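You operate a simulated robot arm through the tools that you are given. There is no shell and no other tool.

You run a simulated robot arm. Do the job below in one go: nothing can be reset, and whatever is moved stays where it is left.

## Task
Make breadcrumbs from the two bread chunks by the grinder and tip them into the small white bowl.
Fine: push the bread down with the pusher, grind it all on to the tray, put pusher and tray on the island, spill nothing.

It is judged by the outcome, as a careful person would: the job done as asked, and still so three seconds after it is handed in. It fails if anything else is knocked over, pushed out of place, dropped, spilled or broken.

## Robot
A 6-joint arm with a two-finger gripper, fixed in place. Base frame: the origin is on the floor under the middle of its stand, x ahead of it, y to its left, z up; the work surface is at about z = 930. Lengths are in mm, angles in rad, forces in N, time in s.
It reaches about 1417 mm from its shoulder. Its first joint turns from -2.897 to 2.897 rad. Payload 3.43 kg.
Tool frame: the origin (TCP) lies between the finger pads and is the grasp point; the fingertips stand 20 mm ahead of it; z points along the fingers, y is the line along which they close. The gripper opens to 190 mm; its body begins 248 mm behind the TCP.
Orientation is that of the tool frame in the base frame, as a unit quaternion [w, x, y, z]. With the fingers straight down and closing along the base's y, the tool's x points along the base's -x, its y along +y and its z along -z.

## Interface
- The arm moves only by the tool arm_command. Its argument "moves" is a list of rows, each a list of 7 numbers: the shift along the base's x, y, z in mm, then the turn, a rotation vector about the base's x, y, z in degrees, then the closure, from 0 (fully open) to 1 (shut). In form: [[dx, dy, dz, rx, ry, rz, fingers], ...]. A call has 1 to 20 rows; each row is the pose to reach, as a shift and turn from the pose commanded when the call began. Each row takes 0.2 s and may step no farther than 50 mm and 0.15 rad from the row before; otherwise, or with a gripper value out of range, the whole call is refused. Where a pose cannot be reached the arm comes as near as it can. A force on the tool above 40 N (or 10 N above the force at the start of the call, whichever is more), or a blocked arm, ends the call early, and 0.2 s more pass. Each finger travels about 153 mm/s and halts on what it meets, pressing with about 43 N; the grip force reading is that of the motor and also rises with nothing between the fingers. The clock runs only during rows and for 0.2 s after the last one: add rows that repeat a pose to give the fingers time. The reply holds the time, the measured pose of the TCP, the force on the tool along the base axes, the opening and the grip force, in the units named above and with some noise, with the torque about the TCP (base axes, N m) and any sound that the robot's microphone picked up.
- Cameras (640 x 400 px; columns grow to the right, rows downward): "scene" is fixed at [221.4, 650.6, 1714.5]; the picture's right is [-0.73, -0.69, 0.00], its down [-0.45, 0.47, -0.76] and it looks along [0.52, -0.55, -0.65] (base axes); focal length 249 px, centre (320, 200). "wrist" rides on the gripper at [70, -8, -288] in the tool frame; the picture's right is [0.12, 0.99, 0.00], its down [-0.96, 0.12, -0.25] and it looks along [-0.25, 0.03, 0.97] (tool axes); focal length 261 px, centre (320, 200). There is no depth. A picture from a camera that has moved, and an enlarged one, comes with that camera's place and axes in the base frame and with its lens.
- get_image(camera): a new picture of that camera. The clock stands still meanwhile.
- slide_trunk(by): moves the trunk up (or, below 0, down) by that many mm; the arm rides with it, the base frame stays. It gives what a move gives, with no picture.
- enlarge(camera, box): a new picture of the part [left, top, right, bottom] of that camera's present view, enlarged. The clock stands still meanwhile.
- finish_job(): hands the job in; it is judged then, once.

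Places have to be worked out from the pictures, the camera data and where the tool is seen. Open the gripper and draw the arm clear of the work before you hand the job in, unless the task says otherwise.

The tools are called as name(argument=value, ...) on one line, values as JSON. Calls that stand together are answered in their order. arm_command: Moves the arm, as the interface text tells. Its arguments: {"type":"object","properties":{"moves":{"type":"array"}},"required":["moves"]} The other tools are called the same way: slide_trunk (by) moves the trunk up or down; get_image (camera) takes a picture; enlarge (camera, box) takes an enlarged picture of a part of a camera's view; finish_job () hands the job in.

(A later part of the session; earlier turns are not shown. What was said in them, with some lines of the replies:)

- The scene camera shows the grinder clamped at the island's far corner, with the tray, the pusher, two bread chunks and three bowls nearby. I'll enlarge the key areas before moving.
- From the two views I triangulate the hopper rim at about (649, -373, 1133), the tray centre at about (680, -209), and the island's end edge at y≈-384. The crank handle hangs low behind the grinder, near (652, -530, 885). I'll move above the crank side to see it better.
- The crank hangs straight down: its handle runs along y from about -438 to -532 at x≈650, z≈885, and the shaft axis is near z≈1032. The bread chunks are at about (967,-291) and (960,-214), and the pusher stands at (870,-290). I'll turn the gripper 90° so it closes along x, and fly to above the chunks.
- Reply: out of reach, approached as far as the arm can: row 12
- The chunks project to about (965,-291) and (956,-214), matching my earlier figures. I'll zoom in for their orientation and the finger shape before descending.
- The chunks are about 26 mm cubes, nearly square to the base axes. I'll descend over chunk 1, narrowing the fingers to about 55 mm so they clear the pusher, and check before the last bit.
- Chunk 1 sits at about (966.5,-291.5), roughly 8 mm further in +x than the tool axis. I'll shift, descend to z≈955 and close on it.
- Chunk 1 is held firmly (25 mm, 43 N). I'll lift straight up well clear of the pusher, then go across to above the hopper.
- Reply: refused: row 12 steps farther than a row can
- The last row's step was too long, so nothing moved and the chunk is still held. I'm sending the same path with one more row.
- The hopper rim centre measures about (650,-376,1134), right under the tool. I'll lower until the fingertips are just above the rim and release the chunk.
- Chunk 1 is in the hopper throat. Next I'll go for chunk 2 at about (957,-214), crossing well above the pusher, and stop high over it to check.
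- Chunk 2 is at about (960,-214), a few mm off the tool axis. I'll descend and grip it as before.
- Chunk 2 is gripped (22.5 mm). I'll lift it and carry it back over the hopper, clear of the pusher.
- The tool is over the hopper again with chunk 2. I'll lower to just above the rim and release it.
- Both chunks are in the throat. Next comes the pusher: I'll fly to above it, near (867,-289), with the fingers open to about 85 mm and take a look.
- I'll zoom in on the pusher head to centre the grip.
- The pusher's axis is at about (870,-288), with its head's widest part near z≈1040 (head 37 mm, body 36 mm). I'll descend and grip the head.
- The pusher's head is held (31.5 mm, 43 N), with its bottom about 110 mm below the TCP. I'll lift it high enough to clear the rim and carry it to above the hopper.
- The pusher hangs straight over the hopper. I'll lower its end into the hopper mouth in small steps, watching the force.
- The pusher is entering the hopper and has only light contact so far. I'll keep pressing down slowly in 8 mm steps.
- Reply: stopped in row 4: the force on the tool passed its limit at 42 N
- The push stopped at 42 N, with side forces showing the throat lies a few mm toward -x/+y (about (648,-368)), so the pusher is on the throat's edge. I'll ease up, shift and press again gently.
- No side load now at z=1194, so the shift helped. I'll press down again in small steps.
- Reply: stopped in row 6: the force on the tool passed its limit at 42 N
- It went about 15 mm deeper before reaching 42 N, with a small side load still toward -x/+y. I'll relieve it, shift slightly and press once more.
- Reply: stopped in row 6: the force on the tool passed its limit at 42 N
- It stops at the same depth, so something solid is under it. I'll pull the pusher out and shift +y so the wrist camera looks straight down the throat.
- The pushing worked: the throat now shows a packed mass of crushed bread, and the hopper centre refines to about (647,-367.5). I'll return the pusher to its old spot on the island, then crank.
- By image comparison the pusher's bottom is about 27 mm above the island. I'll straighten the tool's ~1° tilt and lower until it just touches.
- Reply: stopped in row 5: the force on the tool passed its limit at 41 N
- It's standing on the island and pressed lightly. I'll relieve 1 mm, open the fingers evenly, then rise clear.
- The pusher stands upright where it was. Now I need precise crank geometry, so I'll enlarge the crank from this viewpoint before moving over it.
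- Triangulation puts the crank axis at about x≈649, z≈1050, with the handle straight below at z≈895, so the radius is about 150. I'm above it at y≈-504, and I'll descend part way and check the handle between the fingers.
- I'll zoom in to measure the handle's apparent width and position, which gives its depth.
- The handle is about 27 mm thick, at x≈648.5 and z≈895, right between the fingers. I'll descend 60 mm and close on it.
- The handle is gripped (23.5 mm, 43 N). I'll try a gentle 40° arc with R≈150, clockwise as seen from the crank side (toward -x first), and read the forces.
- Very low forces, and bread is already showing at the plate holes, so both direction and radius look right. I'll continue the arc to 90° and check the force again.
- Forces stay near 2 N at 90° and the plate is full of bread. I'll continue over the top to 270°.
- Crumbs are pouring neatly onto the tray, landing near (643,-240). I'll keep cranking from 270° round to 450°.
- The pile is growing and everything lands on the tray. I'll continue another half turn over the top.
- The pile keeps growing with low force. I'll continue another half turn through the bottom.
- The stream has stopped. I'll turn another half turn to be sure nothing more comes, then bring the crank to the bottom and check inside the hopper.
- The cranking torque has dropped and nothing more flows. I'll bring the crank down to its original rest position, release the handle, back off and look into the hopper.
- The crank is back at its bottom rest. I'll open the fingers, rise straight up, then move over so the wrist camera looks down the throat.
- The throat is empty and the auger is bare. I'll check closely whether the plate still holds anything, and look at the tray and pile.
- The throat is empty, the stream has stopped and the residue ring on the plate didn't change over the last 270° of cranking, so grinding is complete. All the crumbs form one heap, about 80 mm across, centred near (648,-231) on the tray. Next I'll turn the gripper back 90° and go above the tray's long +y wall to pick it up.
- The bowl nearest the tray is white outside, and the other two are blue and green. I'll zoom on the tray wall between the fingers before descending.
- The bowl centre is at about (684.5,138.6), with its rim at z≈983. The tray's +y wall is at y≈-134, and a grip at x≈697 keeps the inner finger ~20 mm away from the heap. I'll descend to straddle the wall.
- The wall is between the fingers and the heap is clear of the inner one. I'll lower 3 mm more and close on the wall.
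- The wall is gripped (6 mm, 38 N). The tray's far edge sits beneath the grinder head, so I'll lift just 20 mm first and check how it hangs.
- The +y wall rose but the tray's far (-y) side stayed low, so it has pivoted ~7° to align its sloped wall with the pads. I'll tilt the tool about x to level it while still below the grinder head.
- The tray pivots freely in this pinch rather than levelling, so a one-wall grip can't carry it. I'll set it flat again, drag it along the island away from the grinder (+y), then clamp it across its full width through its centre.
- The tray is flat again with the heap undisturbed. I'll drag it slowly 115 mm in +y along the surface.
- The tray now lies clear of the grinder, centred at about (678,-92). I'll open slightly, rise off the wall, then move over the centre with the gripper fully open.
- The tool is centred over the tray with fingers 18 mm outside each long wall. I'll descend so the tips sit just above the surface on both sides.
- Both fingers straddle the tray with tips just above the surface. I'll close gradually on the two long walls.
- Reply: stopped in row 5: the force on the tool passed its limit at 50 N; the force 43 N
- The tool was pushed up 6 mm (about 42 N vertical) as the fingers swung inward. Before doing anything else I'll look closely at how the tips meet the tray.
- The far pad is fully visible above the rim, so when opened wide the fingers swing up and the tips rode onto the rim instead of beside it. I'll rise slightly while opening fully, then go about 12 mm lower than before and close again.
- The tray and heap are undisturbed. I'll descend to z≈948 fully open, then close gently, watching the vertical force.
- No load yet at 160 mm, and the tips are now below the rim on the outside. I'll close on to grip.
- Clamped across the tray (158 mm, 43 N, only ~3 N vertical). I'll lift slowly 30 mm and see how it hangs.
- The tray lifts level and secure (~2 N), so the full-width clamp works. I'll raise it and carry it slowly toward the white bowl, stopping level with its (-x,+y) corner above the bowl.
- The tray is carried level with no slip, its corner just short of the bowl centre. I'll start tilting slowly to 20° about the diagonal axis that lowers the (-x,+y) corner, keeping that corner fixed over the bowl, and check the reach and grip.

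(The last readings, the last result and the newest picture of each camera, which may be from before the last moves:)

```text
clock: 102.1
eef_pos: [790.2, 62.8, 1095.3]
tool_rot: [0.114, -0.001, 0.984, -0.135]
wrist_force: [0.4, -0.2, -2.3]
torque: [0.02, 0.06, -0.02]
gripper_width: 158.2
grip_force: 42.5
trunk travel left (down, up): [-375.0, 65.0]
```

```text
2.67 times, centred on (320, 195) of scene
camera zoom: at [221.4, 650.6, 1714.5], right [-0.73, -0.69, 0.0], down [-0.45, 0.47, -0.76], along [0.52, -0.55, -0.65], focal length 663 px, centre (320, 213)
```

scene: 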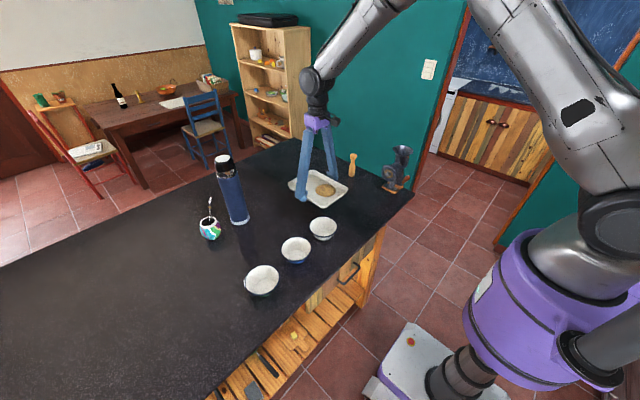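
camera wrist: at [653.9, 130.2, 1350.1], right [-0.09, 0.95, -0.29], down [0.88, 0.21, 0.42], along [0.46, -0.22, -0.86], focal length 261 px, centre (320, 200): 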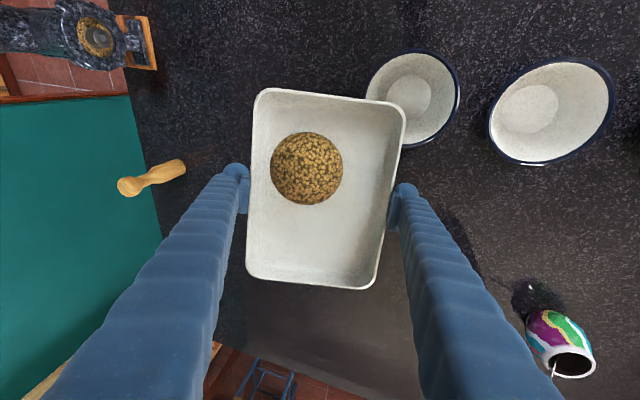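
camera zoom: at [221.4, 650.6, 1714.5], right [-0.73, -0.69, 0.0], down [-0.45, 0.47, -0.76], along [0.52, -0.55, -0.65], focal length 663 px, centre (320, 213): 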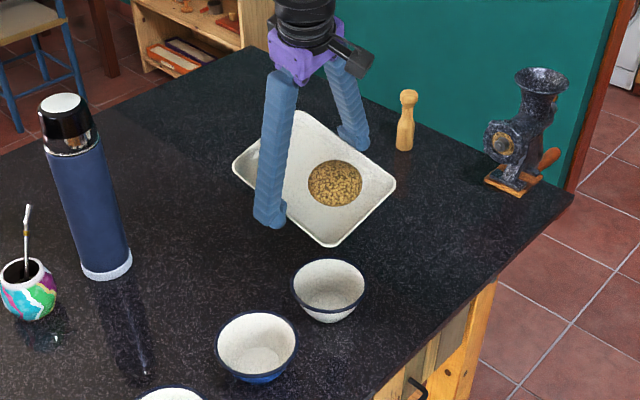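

The tilt works with no slip, and the corner projects to about (686,131), over the bowl. I'll lower the corner closer to the bowl and continue to 40°.

arm_command(moves=[[0, 0, -17, 0, 0, 0, 0.26], [0, 0, -33, 0, 0, 0, 0.26], [-1.2, 1.4, -29, -1.93, -1.6, 0, 0.26], [-2.5, 3.0, -24.4, -3.85, -3.19, 0, 0.26], [-4, 4.8, -20, -5.78, -4.79, 0, 0.26], [-5.6, 6.7, -16.1, -7.7, -6.38, 0, 0.26], [-7.4, 8.8, -12, -9.63, -7.98, 0, 0.26], [-9.2, 11.1, -8.3, -11.55, -9.57, 0, 0.26], [-11.2, 13.5, -4.6, -13.5, -11.2, 0, 0.26], [-13.3, 16, -1, -15.4, -12.76, 0, 0.26], [-13.3, 16, -1, -15.4, -12.76, 0, 0.26]])

get_image(camera="wrist")

enlarge(camera="scene", box=[260, 130, 380, 260])

```text
clock: 104.5
eef_pos: [777.0, 78.9, 1093.8]
tool_rot: [0.222, -0.002, 0.939, -0.264]
wrist_force: [-0.2, 0.2, -2.0]
torque: [-0.01, 0.03, 0.02]
gripper_width: 157.9
grip_force: 43.4
trunk travel left (down, up): [-375.0, 65.0]
```

```text
taken
camera wrist: at [589.7, 207.4, 1287.1], right [0.01, 0.84, -0.54], down [0.78, 0.34, 0.53], along [0.63, -0.43, -0.65], focal length 261 px, centre (320, 200)
```

wrist: 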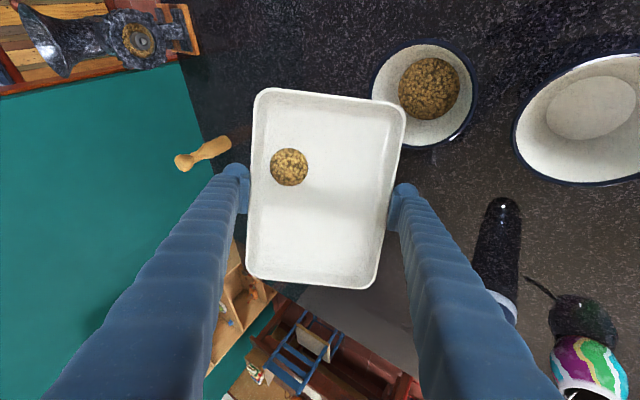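

```text
3.08 times, centred on (320, 195) of scene
camera zoom: at [221.4, 650.6, 1714.5], right [-0.73, -0.69, 0.0], down [-0.45, 0.47, -0.76], along [0.52, -0.55, -0.65], focal length 765 px, centre (320, 215)
```

zoom: 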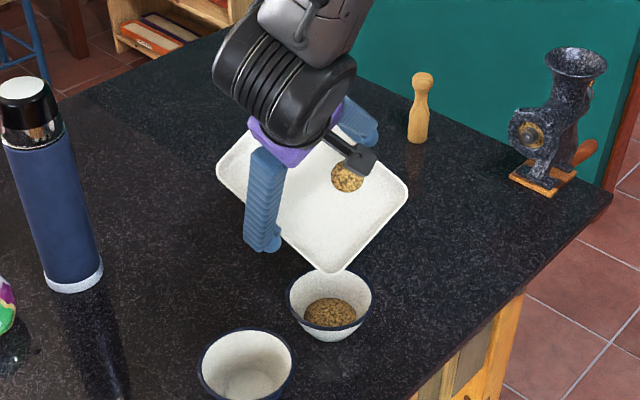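

Most of the crumbs have already gone cleanly into the white bowl. I'll keep tilting slowly to 60° to empty the rest, holding the corner over the bowl.

arm_command(moves=[[-2.1, 2.6, 3.9, -1.93, -1.6, 0, 0.26], [-4.4, 5.4, 7.7, -3.85, -3.19, 0, 0.26], [-6.9, 8.3, 11.3, -5.78, -4.79, 0, 0.26], [-9.4, 11.3, 14.7, -7.7, -6.38, 0, 0.26], [-12, 14.5, 18, -9.63, -7.98, 0, 0.26], [-14.6, 17.7, 21.1, -11.55, -9.57, 0, 0.26], [-17.4, 21, 24, -13.5, -11.2, 0, 0.26], [-20.2, 24.4, 26.7, -15.4, -12.76, 0, 0.26], [-20.2, 24.4, 26.7, -15.4, -12.76, 0, 0.26], [-20.2, 24.4, 26.7, -15.4, -12.76, 0, 0.26]])

get_image(camera="wrist")

enlarge(camera="scene", box=[260, 130, 380, 260])

```text
clock: 106.7
eef_pos: [756.2, 104.3, 1121.2]
tool_rot: [0.321, -0.001, 0.864, -0.387]
wrist_force: [1.1, -0.1, -1.2]
torque: [0.05, 0.05, -0.02]
gripper_width: 158.2
grip_force: 42.9
trunk travel left (down, up): [-375.0, 65.0]
```

```text
taken
camera wrist: at [535.6, 273.3, 1228.8], right [0.15, 0.67, -0.73], down [0.65, 0.49, 0.58], along [0.74, -0.56, -0.36], focal length 261 px, centre (320, 200)
```

wrist: 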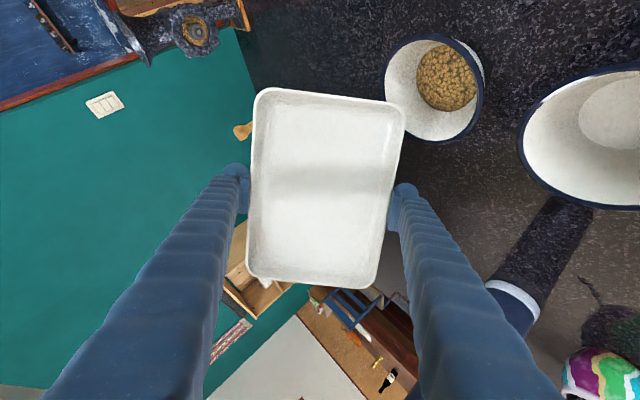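

```text
3.08 times, centred on (320, 195) of scene
camera zoom: at [221.4, 650.6, 1714.5], right [-0.73, -0.69, 0.0], down [-0.45, 0.47, -0.76], along [0.52, -0.55, -0.65], focal length 765 px, centre (320, 215)
```

zoom: 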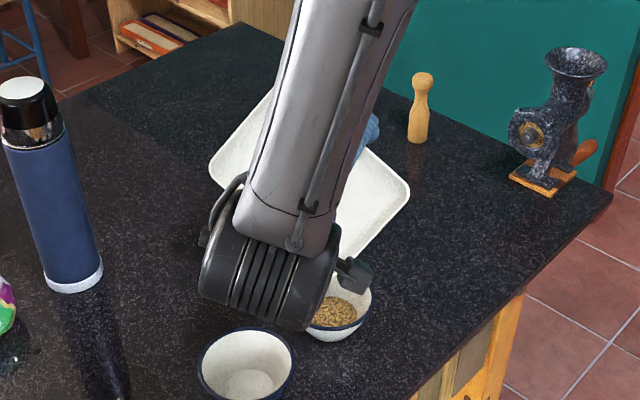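

The tray looks empty and the crumbs are in the white bowl. I'll zoom to confirm that nothing is left on it and nothing is spilled before levelling.

enlarge(camera="wrist", box=[235, 20, 495, 300])

arm_command(moves=[[5.6, -6.7, -0.6, 3.85, 3.19, 0, 0.26], [10.8, -13.1, -2, 7.7, 6.38, 0, 0.26], [15.8, -19, -4, 11.55, 9.57, 0, 0.26], [20.2, -24.4, -6.7, 15.4, 12.76, 0, 0.26], [24.3, -29.3, -10, 19.25, 15.95, 0, 0.26], [27.9, -33.7, -13.8, 23.1, 19.14, 0, 0.26], [31, -37.4, -18.1, 26.95, 22.33, 0, 0.26], [33.5, -40.4, -22.7, 30.8, 25.52, 0, 0.26], [35.5, -42.9, -27.6, 34.65, 28.71, 0, 0.26], [36.9, -44.6, -32.8, 38.5, 31.9, 0, 0.26], [37.8, -45.7, -38.2, 42.35, 35.09, 0, 0.26], [38.1, -46, -43.6, 46.2, 38.28, 0, 0.26], [38.1, -46, -43.6, 46.2, 38.28, 0, 0.26]])

get_image(camera="wrist")

enlarge(camera="scene", box=[260, 130, 380, 260])

```text
1.43 times, centred on (365, 160) of wrist
camera zoom: at [535.6, 273.3, 1228.8], right [0.15, 0.67, -0.73], down [0.65, 0.49, 0.58], along [0.74, -0.56, -0.36], focal length 372 px, centre (256, 257)
```

zoom: 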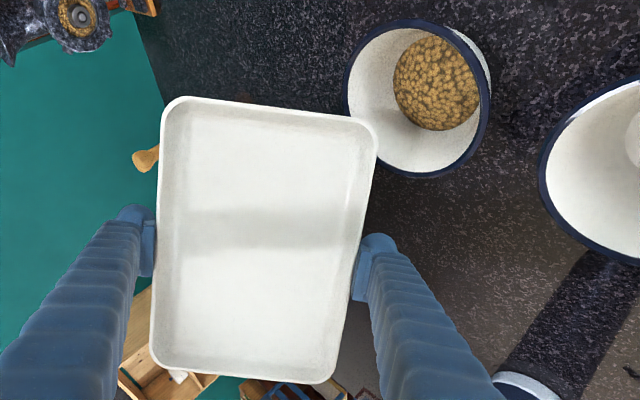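

```text
clock: 109.5
eef_pos: [792.4, 58.2, 1077.9]
tool_rot: [0.003, 0.0, 1.0, -0.001]
wrist_force: [-1.2, 0.0, -2.3]
torque: [0.04, -0.02, -0.01]
gripper_width: 158.2
grip_force: 42.7
trunk travel left (down, up): [-375.0, 65.0]
```

```text
taken
camera wrist: at [718.9, 51.3, 1363.8], right [-0.12, 0.99, 0.0], down [0.96, 0.12, 0.25], along [0.25, 0.03, -0.97], focal length 261 px, centre (320, 200)
```

wrist: 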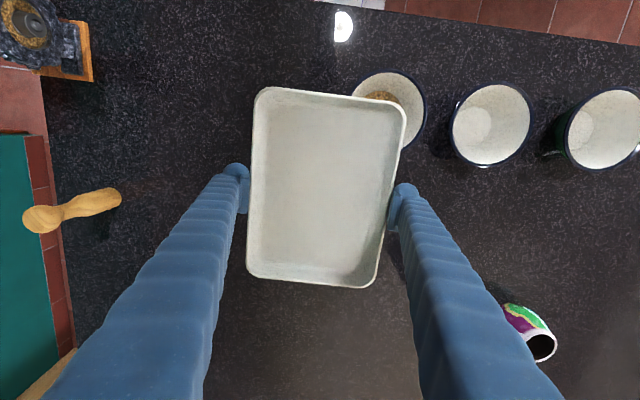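

```text
3.08 times, centred on (320, 195) of scene
camera zoom: at [221.4, 650.6, 1714.5], right [-0.73, -0.69, 0.0], down [-0.45, 0.47, -0.76], along [0.52, -0.55, -0.65], focal length 765 px, centre (320, 215)
```

zoom: 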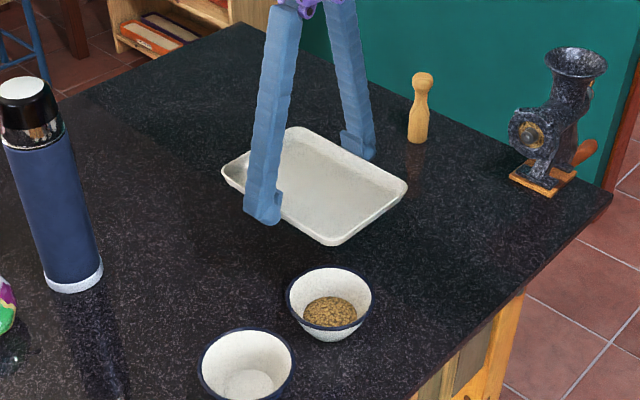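

The tray is empty and level, and all the crumbs sit in the white bowl with the island clean. I'll carry the tray back to the free area at about (678,-93) and lower it to just above the surface.

arm_command(moves=[[-5, -7, 0, 0, 0, 0, 0.26], [-20, -27, 0, 0, 0, 0, 0.26], [-40, -53, 0, 0, 0, 0, 0.26], [-60, -80, -5, 0, 0, 0, 0.26], [-80, -106, -15, 0, 0, 0, 0.26], [-98, -130, -30, 0, 0, 0, 0.26], [-110, -146, -50, 0, 0, 0, 0.26], [-114, -151, -75, 0, 0, 0, 0.26], [-114, -151, -100, 0, 0, 0, 0.26], [-114, -151, -115, 0, 0, 0, 0.26], [-114, -151, -122, 0, 0, 0, 0.26], [-114, -151, -122, 0, 0, 0, 0.26]])

enlarge(camera="scene", box=[310, 150, 410, 240])

get_image(camera="wrist")

```text
clock: 112.1
eef_pos: [678.1, -91.8, 955.0]
tool_rot: [0.003, -0.001, 1.0, -0.001]
wrist_force: [-0.6, -0.3, -2.1]
torque: [0.04, -0.02, -0.04]
gripper_width: 158.1
grip_force: 43.0
trunk travel left (down, up): [-375.0, 65.0]
```

```text
4.44 times, centred on (360, 195) of scene
camera zoom: at [221.4, 650.6, 1714.5], right [-0.73, -0.69, 0.0], down [-0.45, 0.47, -0.76], along [0.52, -0.55, -0.65], focal length 1105 px, centre (142, 222)
```

zoom: 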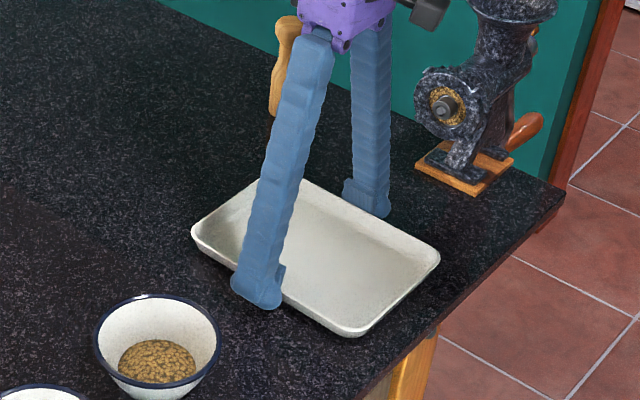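

```text
taken
camera wrist: at [605.3, -100.0, 1241.2], right [-0.12, 0.99, 0.0], down [0.96, 0.12, 0.25], along [0.25, 0.03, -0.97], focal length 261 px, centre (320, 200)
```

wrist: 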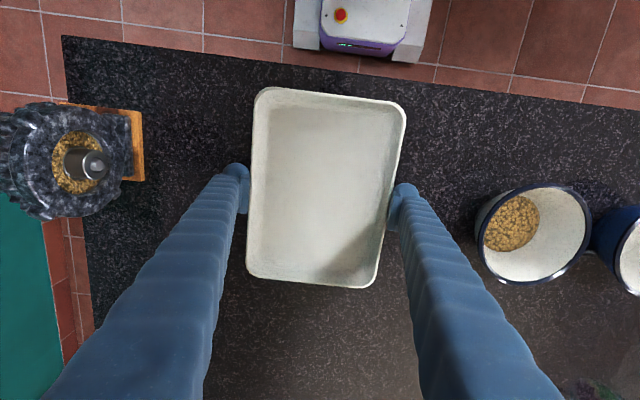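

The tray is about 6 mm above the surface. I'll lower it the rest, open slowly and rise clear, and also compare the plate's residue with before.

arm_command(moves=[[0, 0, -3, 0, 0, 0, 0.26], [0, 0, -5, 0, 0, 0, 0.26], [0, 0, -6, 0, 0, 0, 0.26], [0, 0, -6, 0, 0, 0, 0.2], [0, 0, -6, 0, 0, 0, 0.12], [0, 0, -6, 0, 0, 0, 0.04], [0, 0, -6, 0, 0, 0, 0.0], [0, 0, -6, 0, 0, 0, 0.0], [0, 0, 15, 0, 0, 0, 0.0], [0, 0, 50, 0, 0, 0, 0.0], [0, 0, 95, 0, 0, 0, 0.0], [0, 0, 140, 0, 0, 0, 0.0]])

get_image(camera="wrist")

enlarge(camera="scene", box=[270, 140, 420, 260])

enlarge(camera="scene", box=[382, 158, 412, 190])

```text
clock: 114.7
eef_pos: [678.7, -91.9, 1097.9]
tool_rot: [0.004, -0.001, 1.0, -0.002]
wrist_force: [-0.1, -0.5, 0.0]
torque: [-0.05, -0.08, 0.03]
gripper_width: 190.1
grip_force: 0.1
trunk travel left (down, up): [-375.0, 65.0]
```

```text
taken
camera wrist: at [603.6, -98.8, 1382.6], right [-0.12, 0.99, 0.0], down [0.96, 0.12, 0.25], along [0.25, 0.03, -0.97], focal length 261 px, centre (320, 200)
```

wrist: 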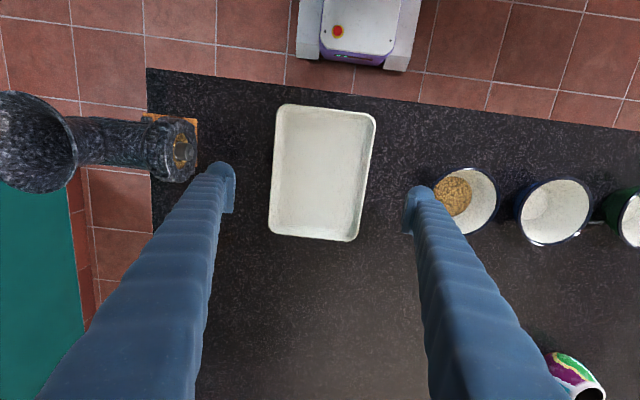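

```text
3.33 times, centred on (345, 200) of scene
camera zoom: at [221.4, 650.6, 1714.5], right [-0.73, -0.69, 0.0], down [-0.45, 0.47, -0.76], along [0.52, -0.55, -0.65], focal length 829 px, centre (237, 200)
```

zoom: 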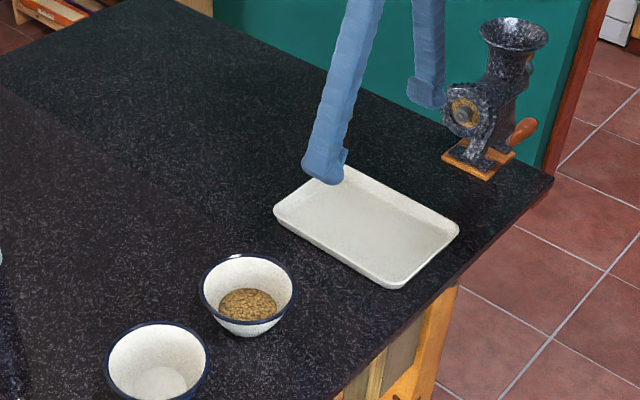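

```text
12.50 times, centred on (397, 174) of scene
camera zoom: at [221.4, 650.6, 1714.5], right [-0.73, -0.69, 0.0], down [-0.45, 0.47, -0.76], along [0.52, -0.55, -0.65], focal length 3108 px, centre (-642, 525)
```

zoom: 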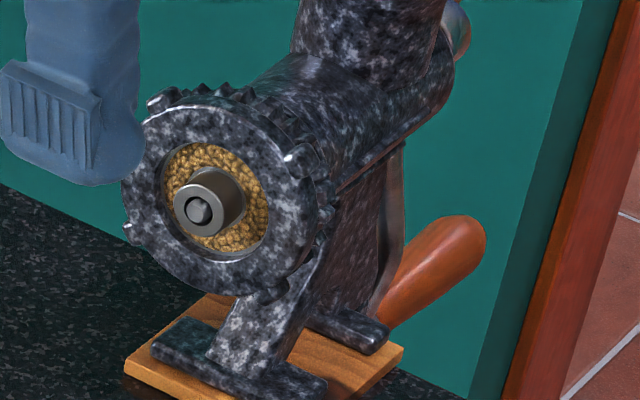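

The tray is flat on the island, the pusher stands upright, and the crumbs are in the white bowl. The plate residue is unchanged, so it is just film on the plate. I'll draw the arm up and clear to its starting area and do a final check.

arm_command(moves=[[0, 0, 40, 0, 0, 0, 0.0], [-5, 0, 85, 0, 0, 0, 0.0], [-15, 2, 130, 0, 0, 0, 0.0], [-25, 5, 175, 0, 0, 0, 0.0], [-35, 8, 220, 0, 0, 0, 0.0], [-45, 11, 265, 0, 0, 0, 0.0], [-58, 14, 310, 0, 0, 0, 0.0], [-70, 17, 350, 0, 0, 0, 0.0], [-80, 20, 380, 0, 0, 0, 0.0], [-80, 20, 380, 0, 0, 0, 0.0]])

get_image(camera="wrist")

get_image(camera="scene")

enlarge(camera="scene", box=[270, 130, 430, 290])

```text
clock: 116.9
eef_pos: [600.0, -74.7, 1474.6]
tool_rot: [0.003, 0.0, 1.0, -0.001]
wrist_force: [0.1, -0.8, 0.1]
torque: [-0.03, 0.05, -0.02]
gripper_width: 190.2
grip_force: 0.1
trunk travel left (down, up): [-375.0, 65.0]
```

```text
taken
camera wrist: at [526.4, -80.4, 1761.8], right [-0.12, 0.99, 0.0], down [0.96, 0.12, 0.25], along [0.25, 0.03, -0.97], focal length 261 px, centre (320, 200)
```

wrist: 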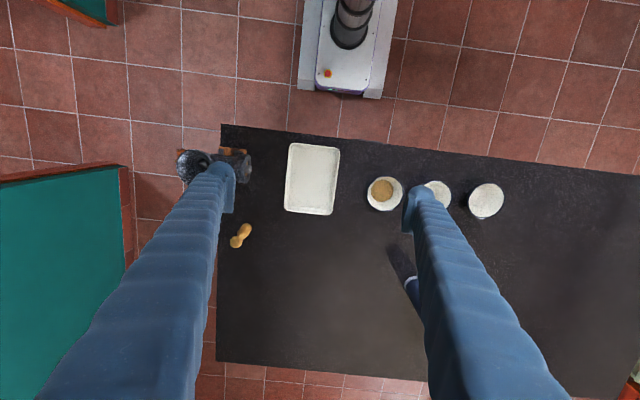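

```text
taken
```

scene: 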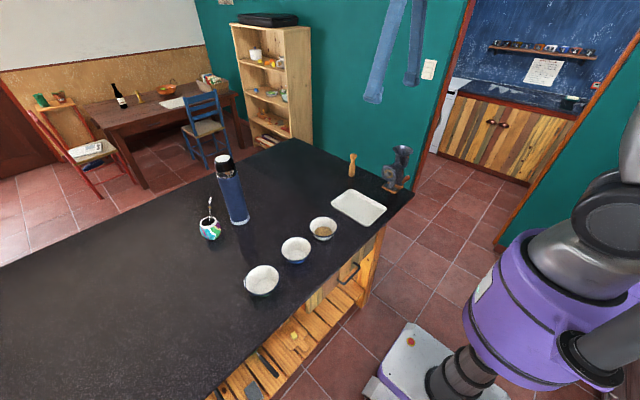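

```text
2.50 times, centred on (350, 210) of scene
camera zoom: at [221.4, 650.6, 1714.5], right [-0.73, -0.69, 0.0], down [-0.45, 0.47, -0.76], along [0.52, -0.55, -0.65], focal length 622 px, centre (245, 175)
```

zoom: 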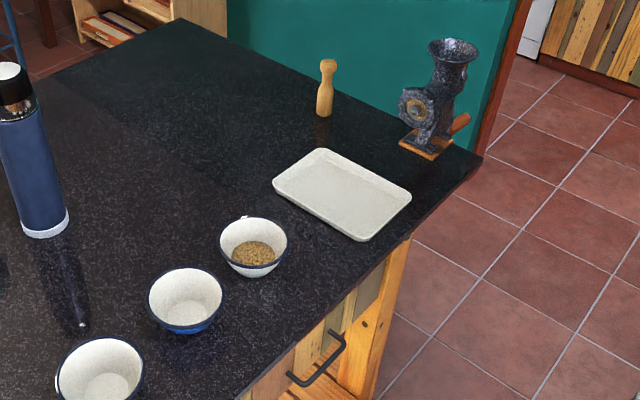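

Everything looks in order. One last zoom around the bowl and grinder to make sure there are no stray crumbs.

enlarge(camera="scene", box=[295, 205, 355, 250])

enlarge(camera="scene", box=[330, 145, 420, 220])

enlarge(camera="wrist", box=[215, 120, 415, 260])

```text
8.89 times, centred on (325, 228) of scene
camera zoom: at [221.4, 650.6, 1714.5], right [-0.73, -0.69, 0.0], down [-0.45, 0.47, -0.76], along [0.52, -0.55, -0.65], focal length 2210 px, centre (276, -44)
```

zoom: 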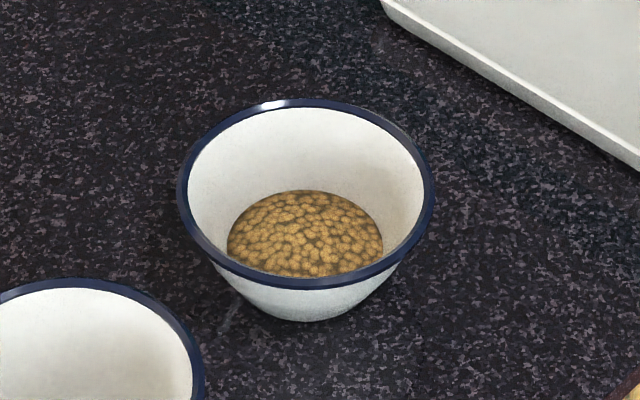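

```text
5.33 times, centred on (375, 182) of scene
camera zoom: at [221.4, 650.6, 1714.5], right [-0.73, -0.69, 0.0], down [-0.45, 0.47, -0.76], along [0.52, -0.55, -0.65], focal length 1326 px, centre (27, 293)
```

zoom: 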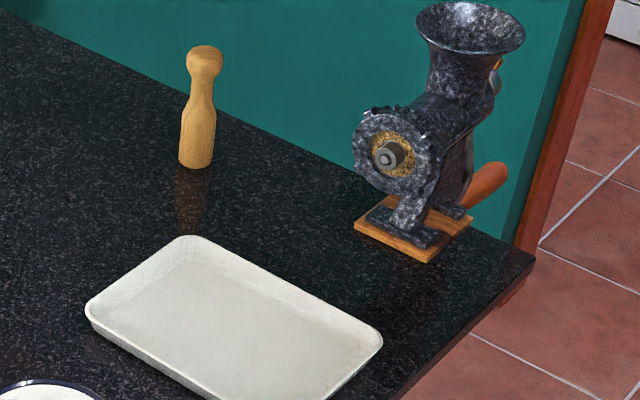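

```text
2.86 times, centred on (315, 190) of wrist
camera zoom: at [526.4, -80.4, 1761.8], right [-0.12, 0.99, 0.0], down [0.96, 0.12, 0.25], along [0.25, 0.03, -0.97], focal length 745 px, centre (334, 229)
```

zoom: 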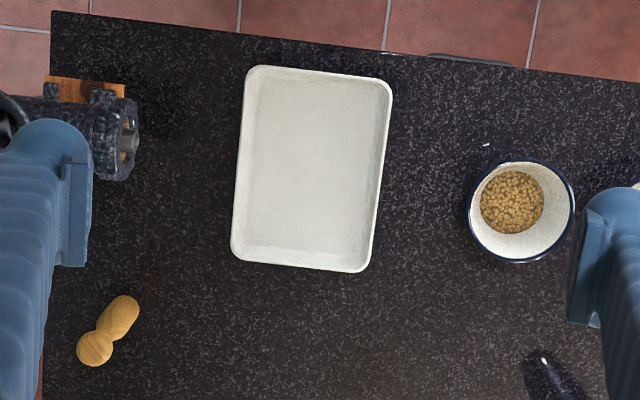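

All checks pass: the crumbs are in the white bowl, the tray and pusher rest on the island, nothing is spilled, and the gripper is open and clear. Handing in.

finish_job()

```text
The job is handed in.
```

The bread is ground, and the crumbs are in the small white bowl.

- **Grinding:** I dropped both chunks into the hopper and pressed them down with the pusher. I then cranked three full turns, until nothing more came out onto the tray. The hopper is empty. A thin ring of crumbs stayed on the grinder's plate and didn't change over most of the last turn, so I left it.
- **Pouring:** I tipped the tray over its corner into the bowl, and it emptied completely. The close-up pictures show no crumbs on the island.
- **Where things are:** The pusher stands upright back in its place. The tray is flat on the island, about 115 mm from its starting spot towards the bowls. I had to move it away from the grinder to grip it across its full width.
- **Everything else:** The other bowls, the thermos and the mate cup are as they were. The crank hangs at its original rest position, and the arm is clear with the gripper open.
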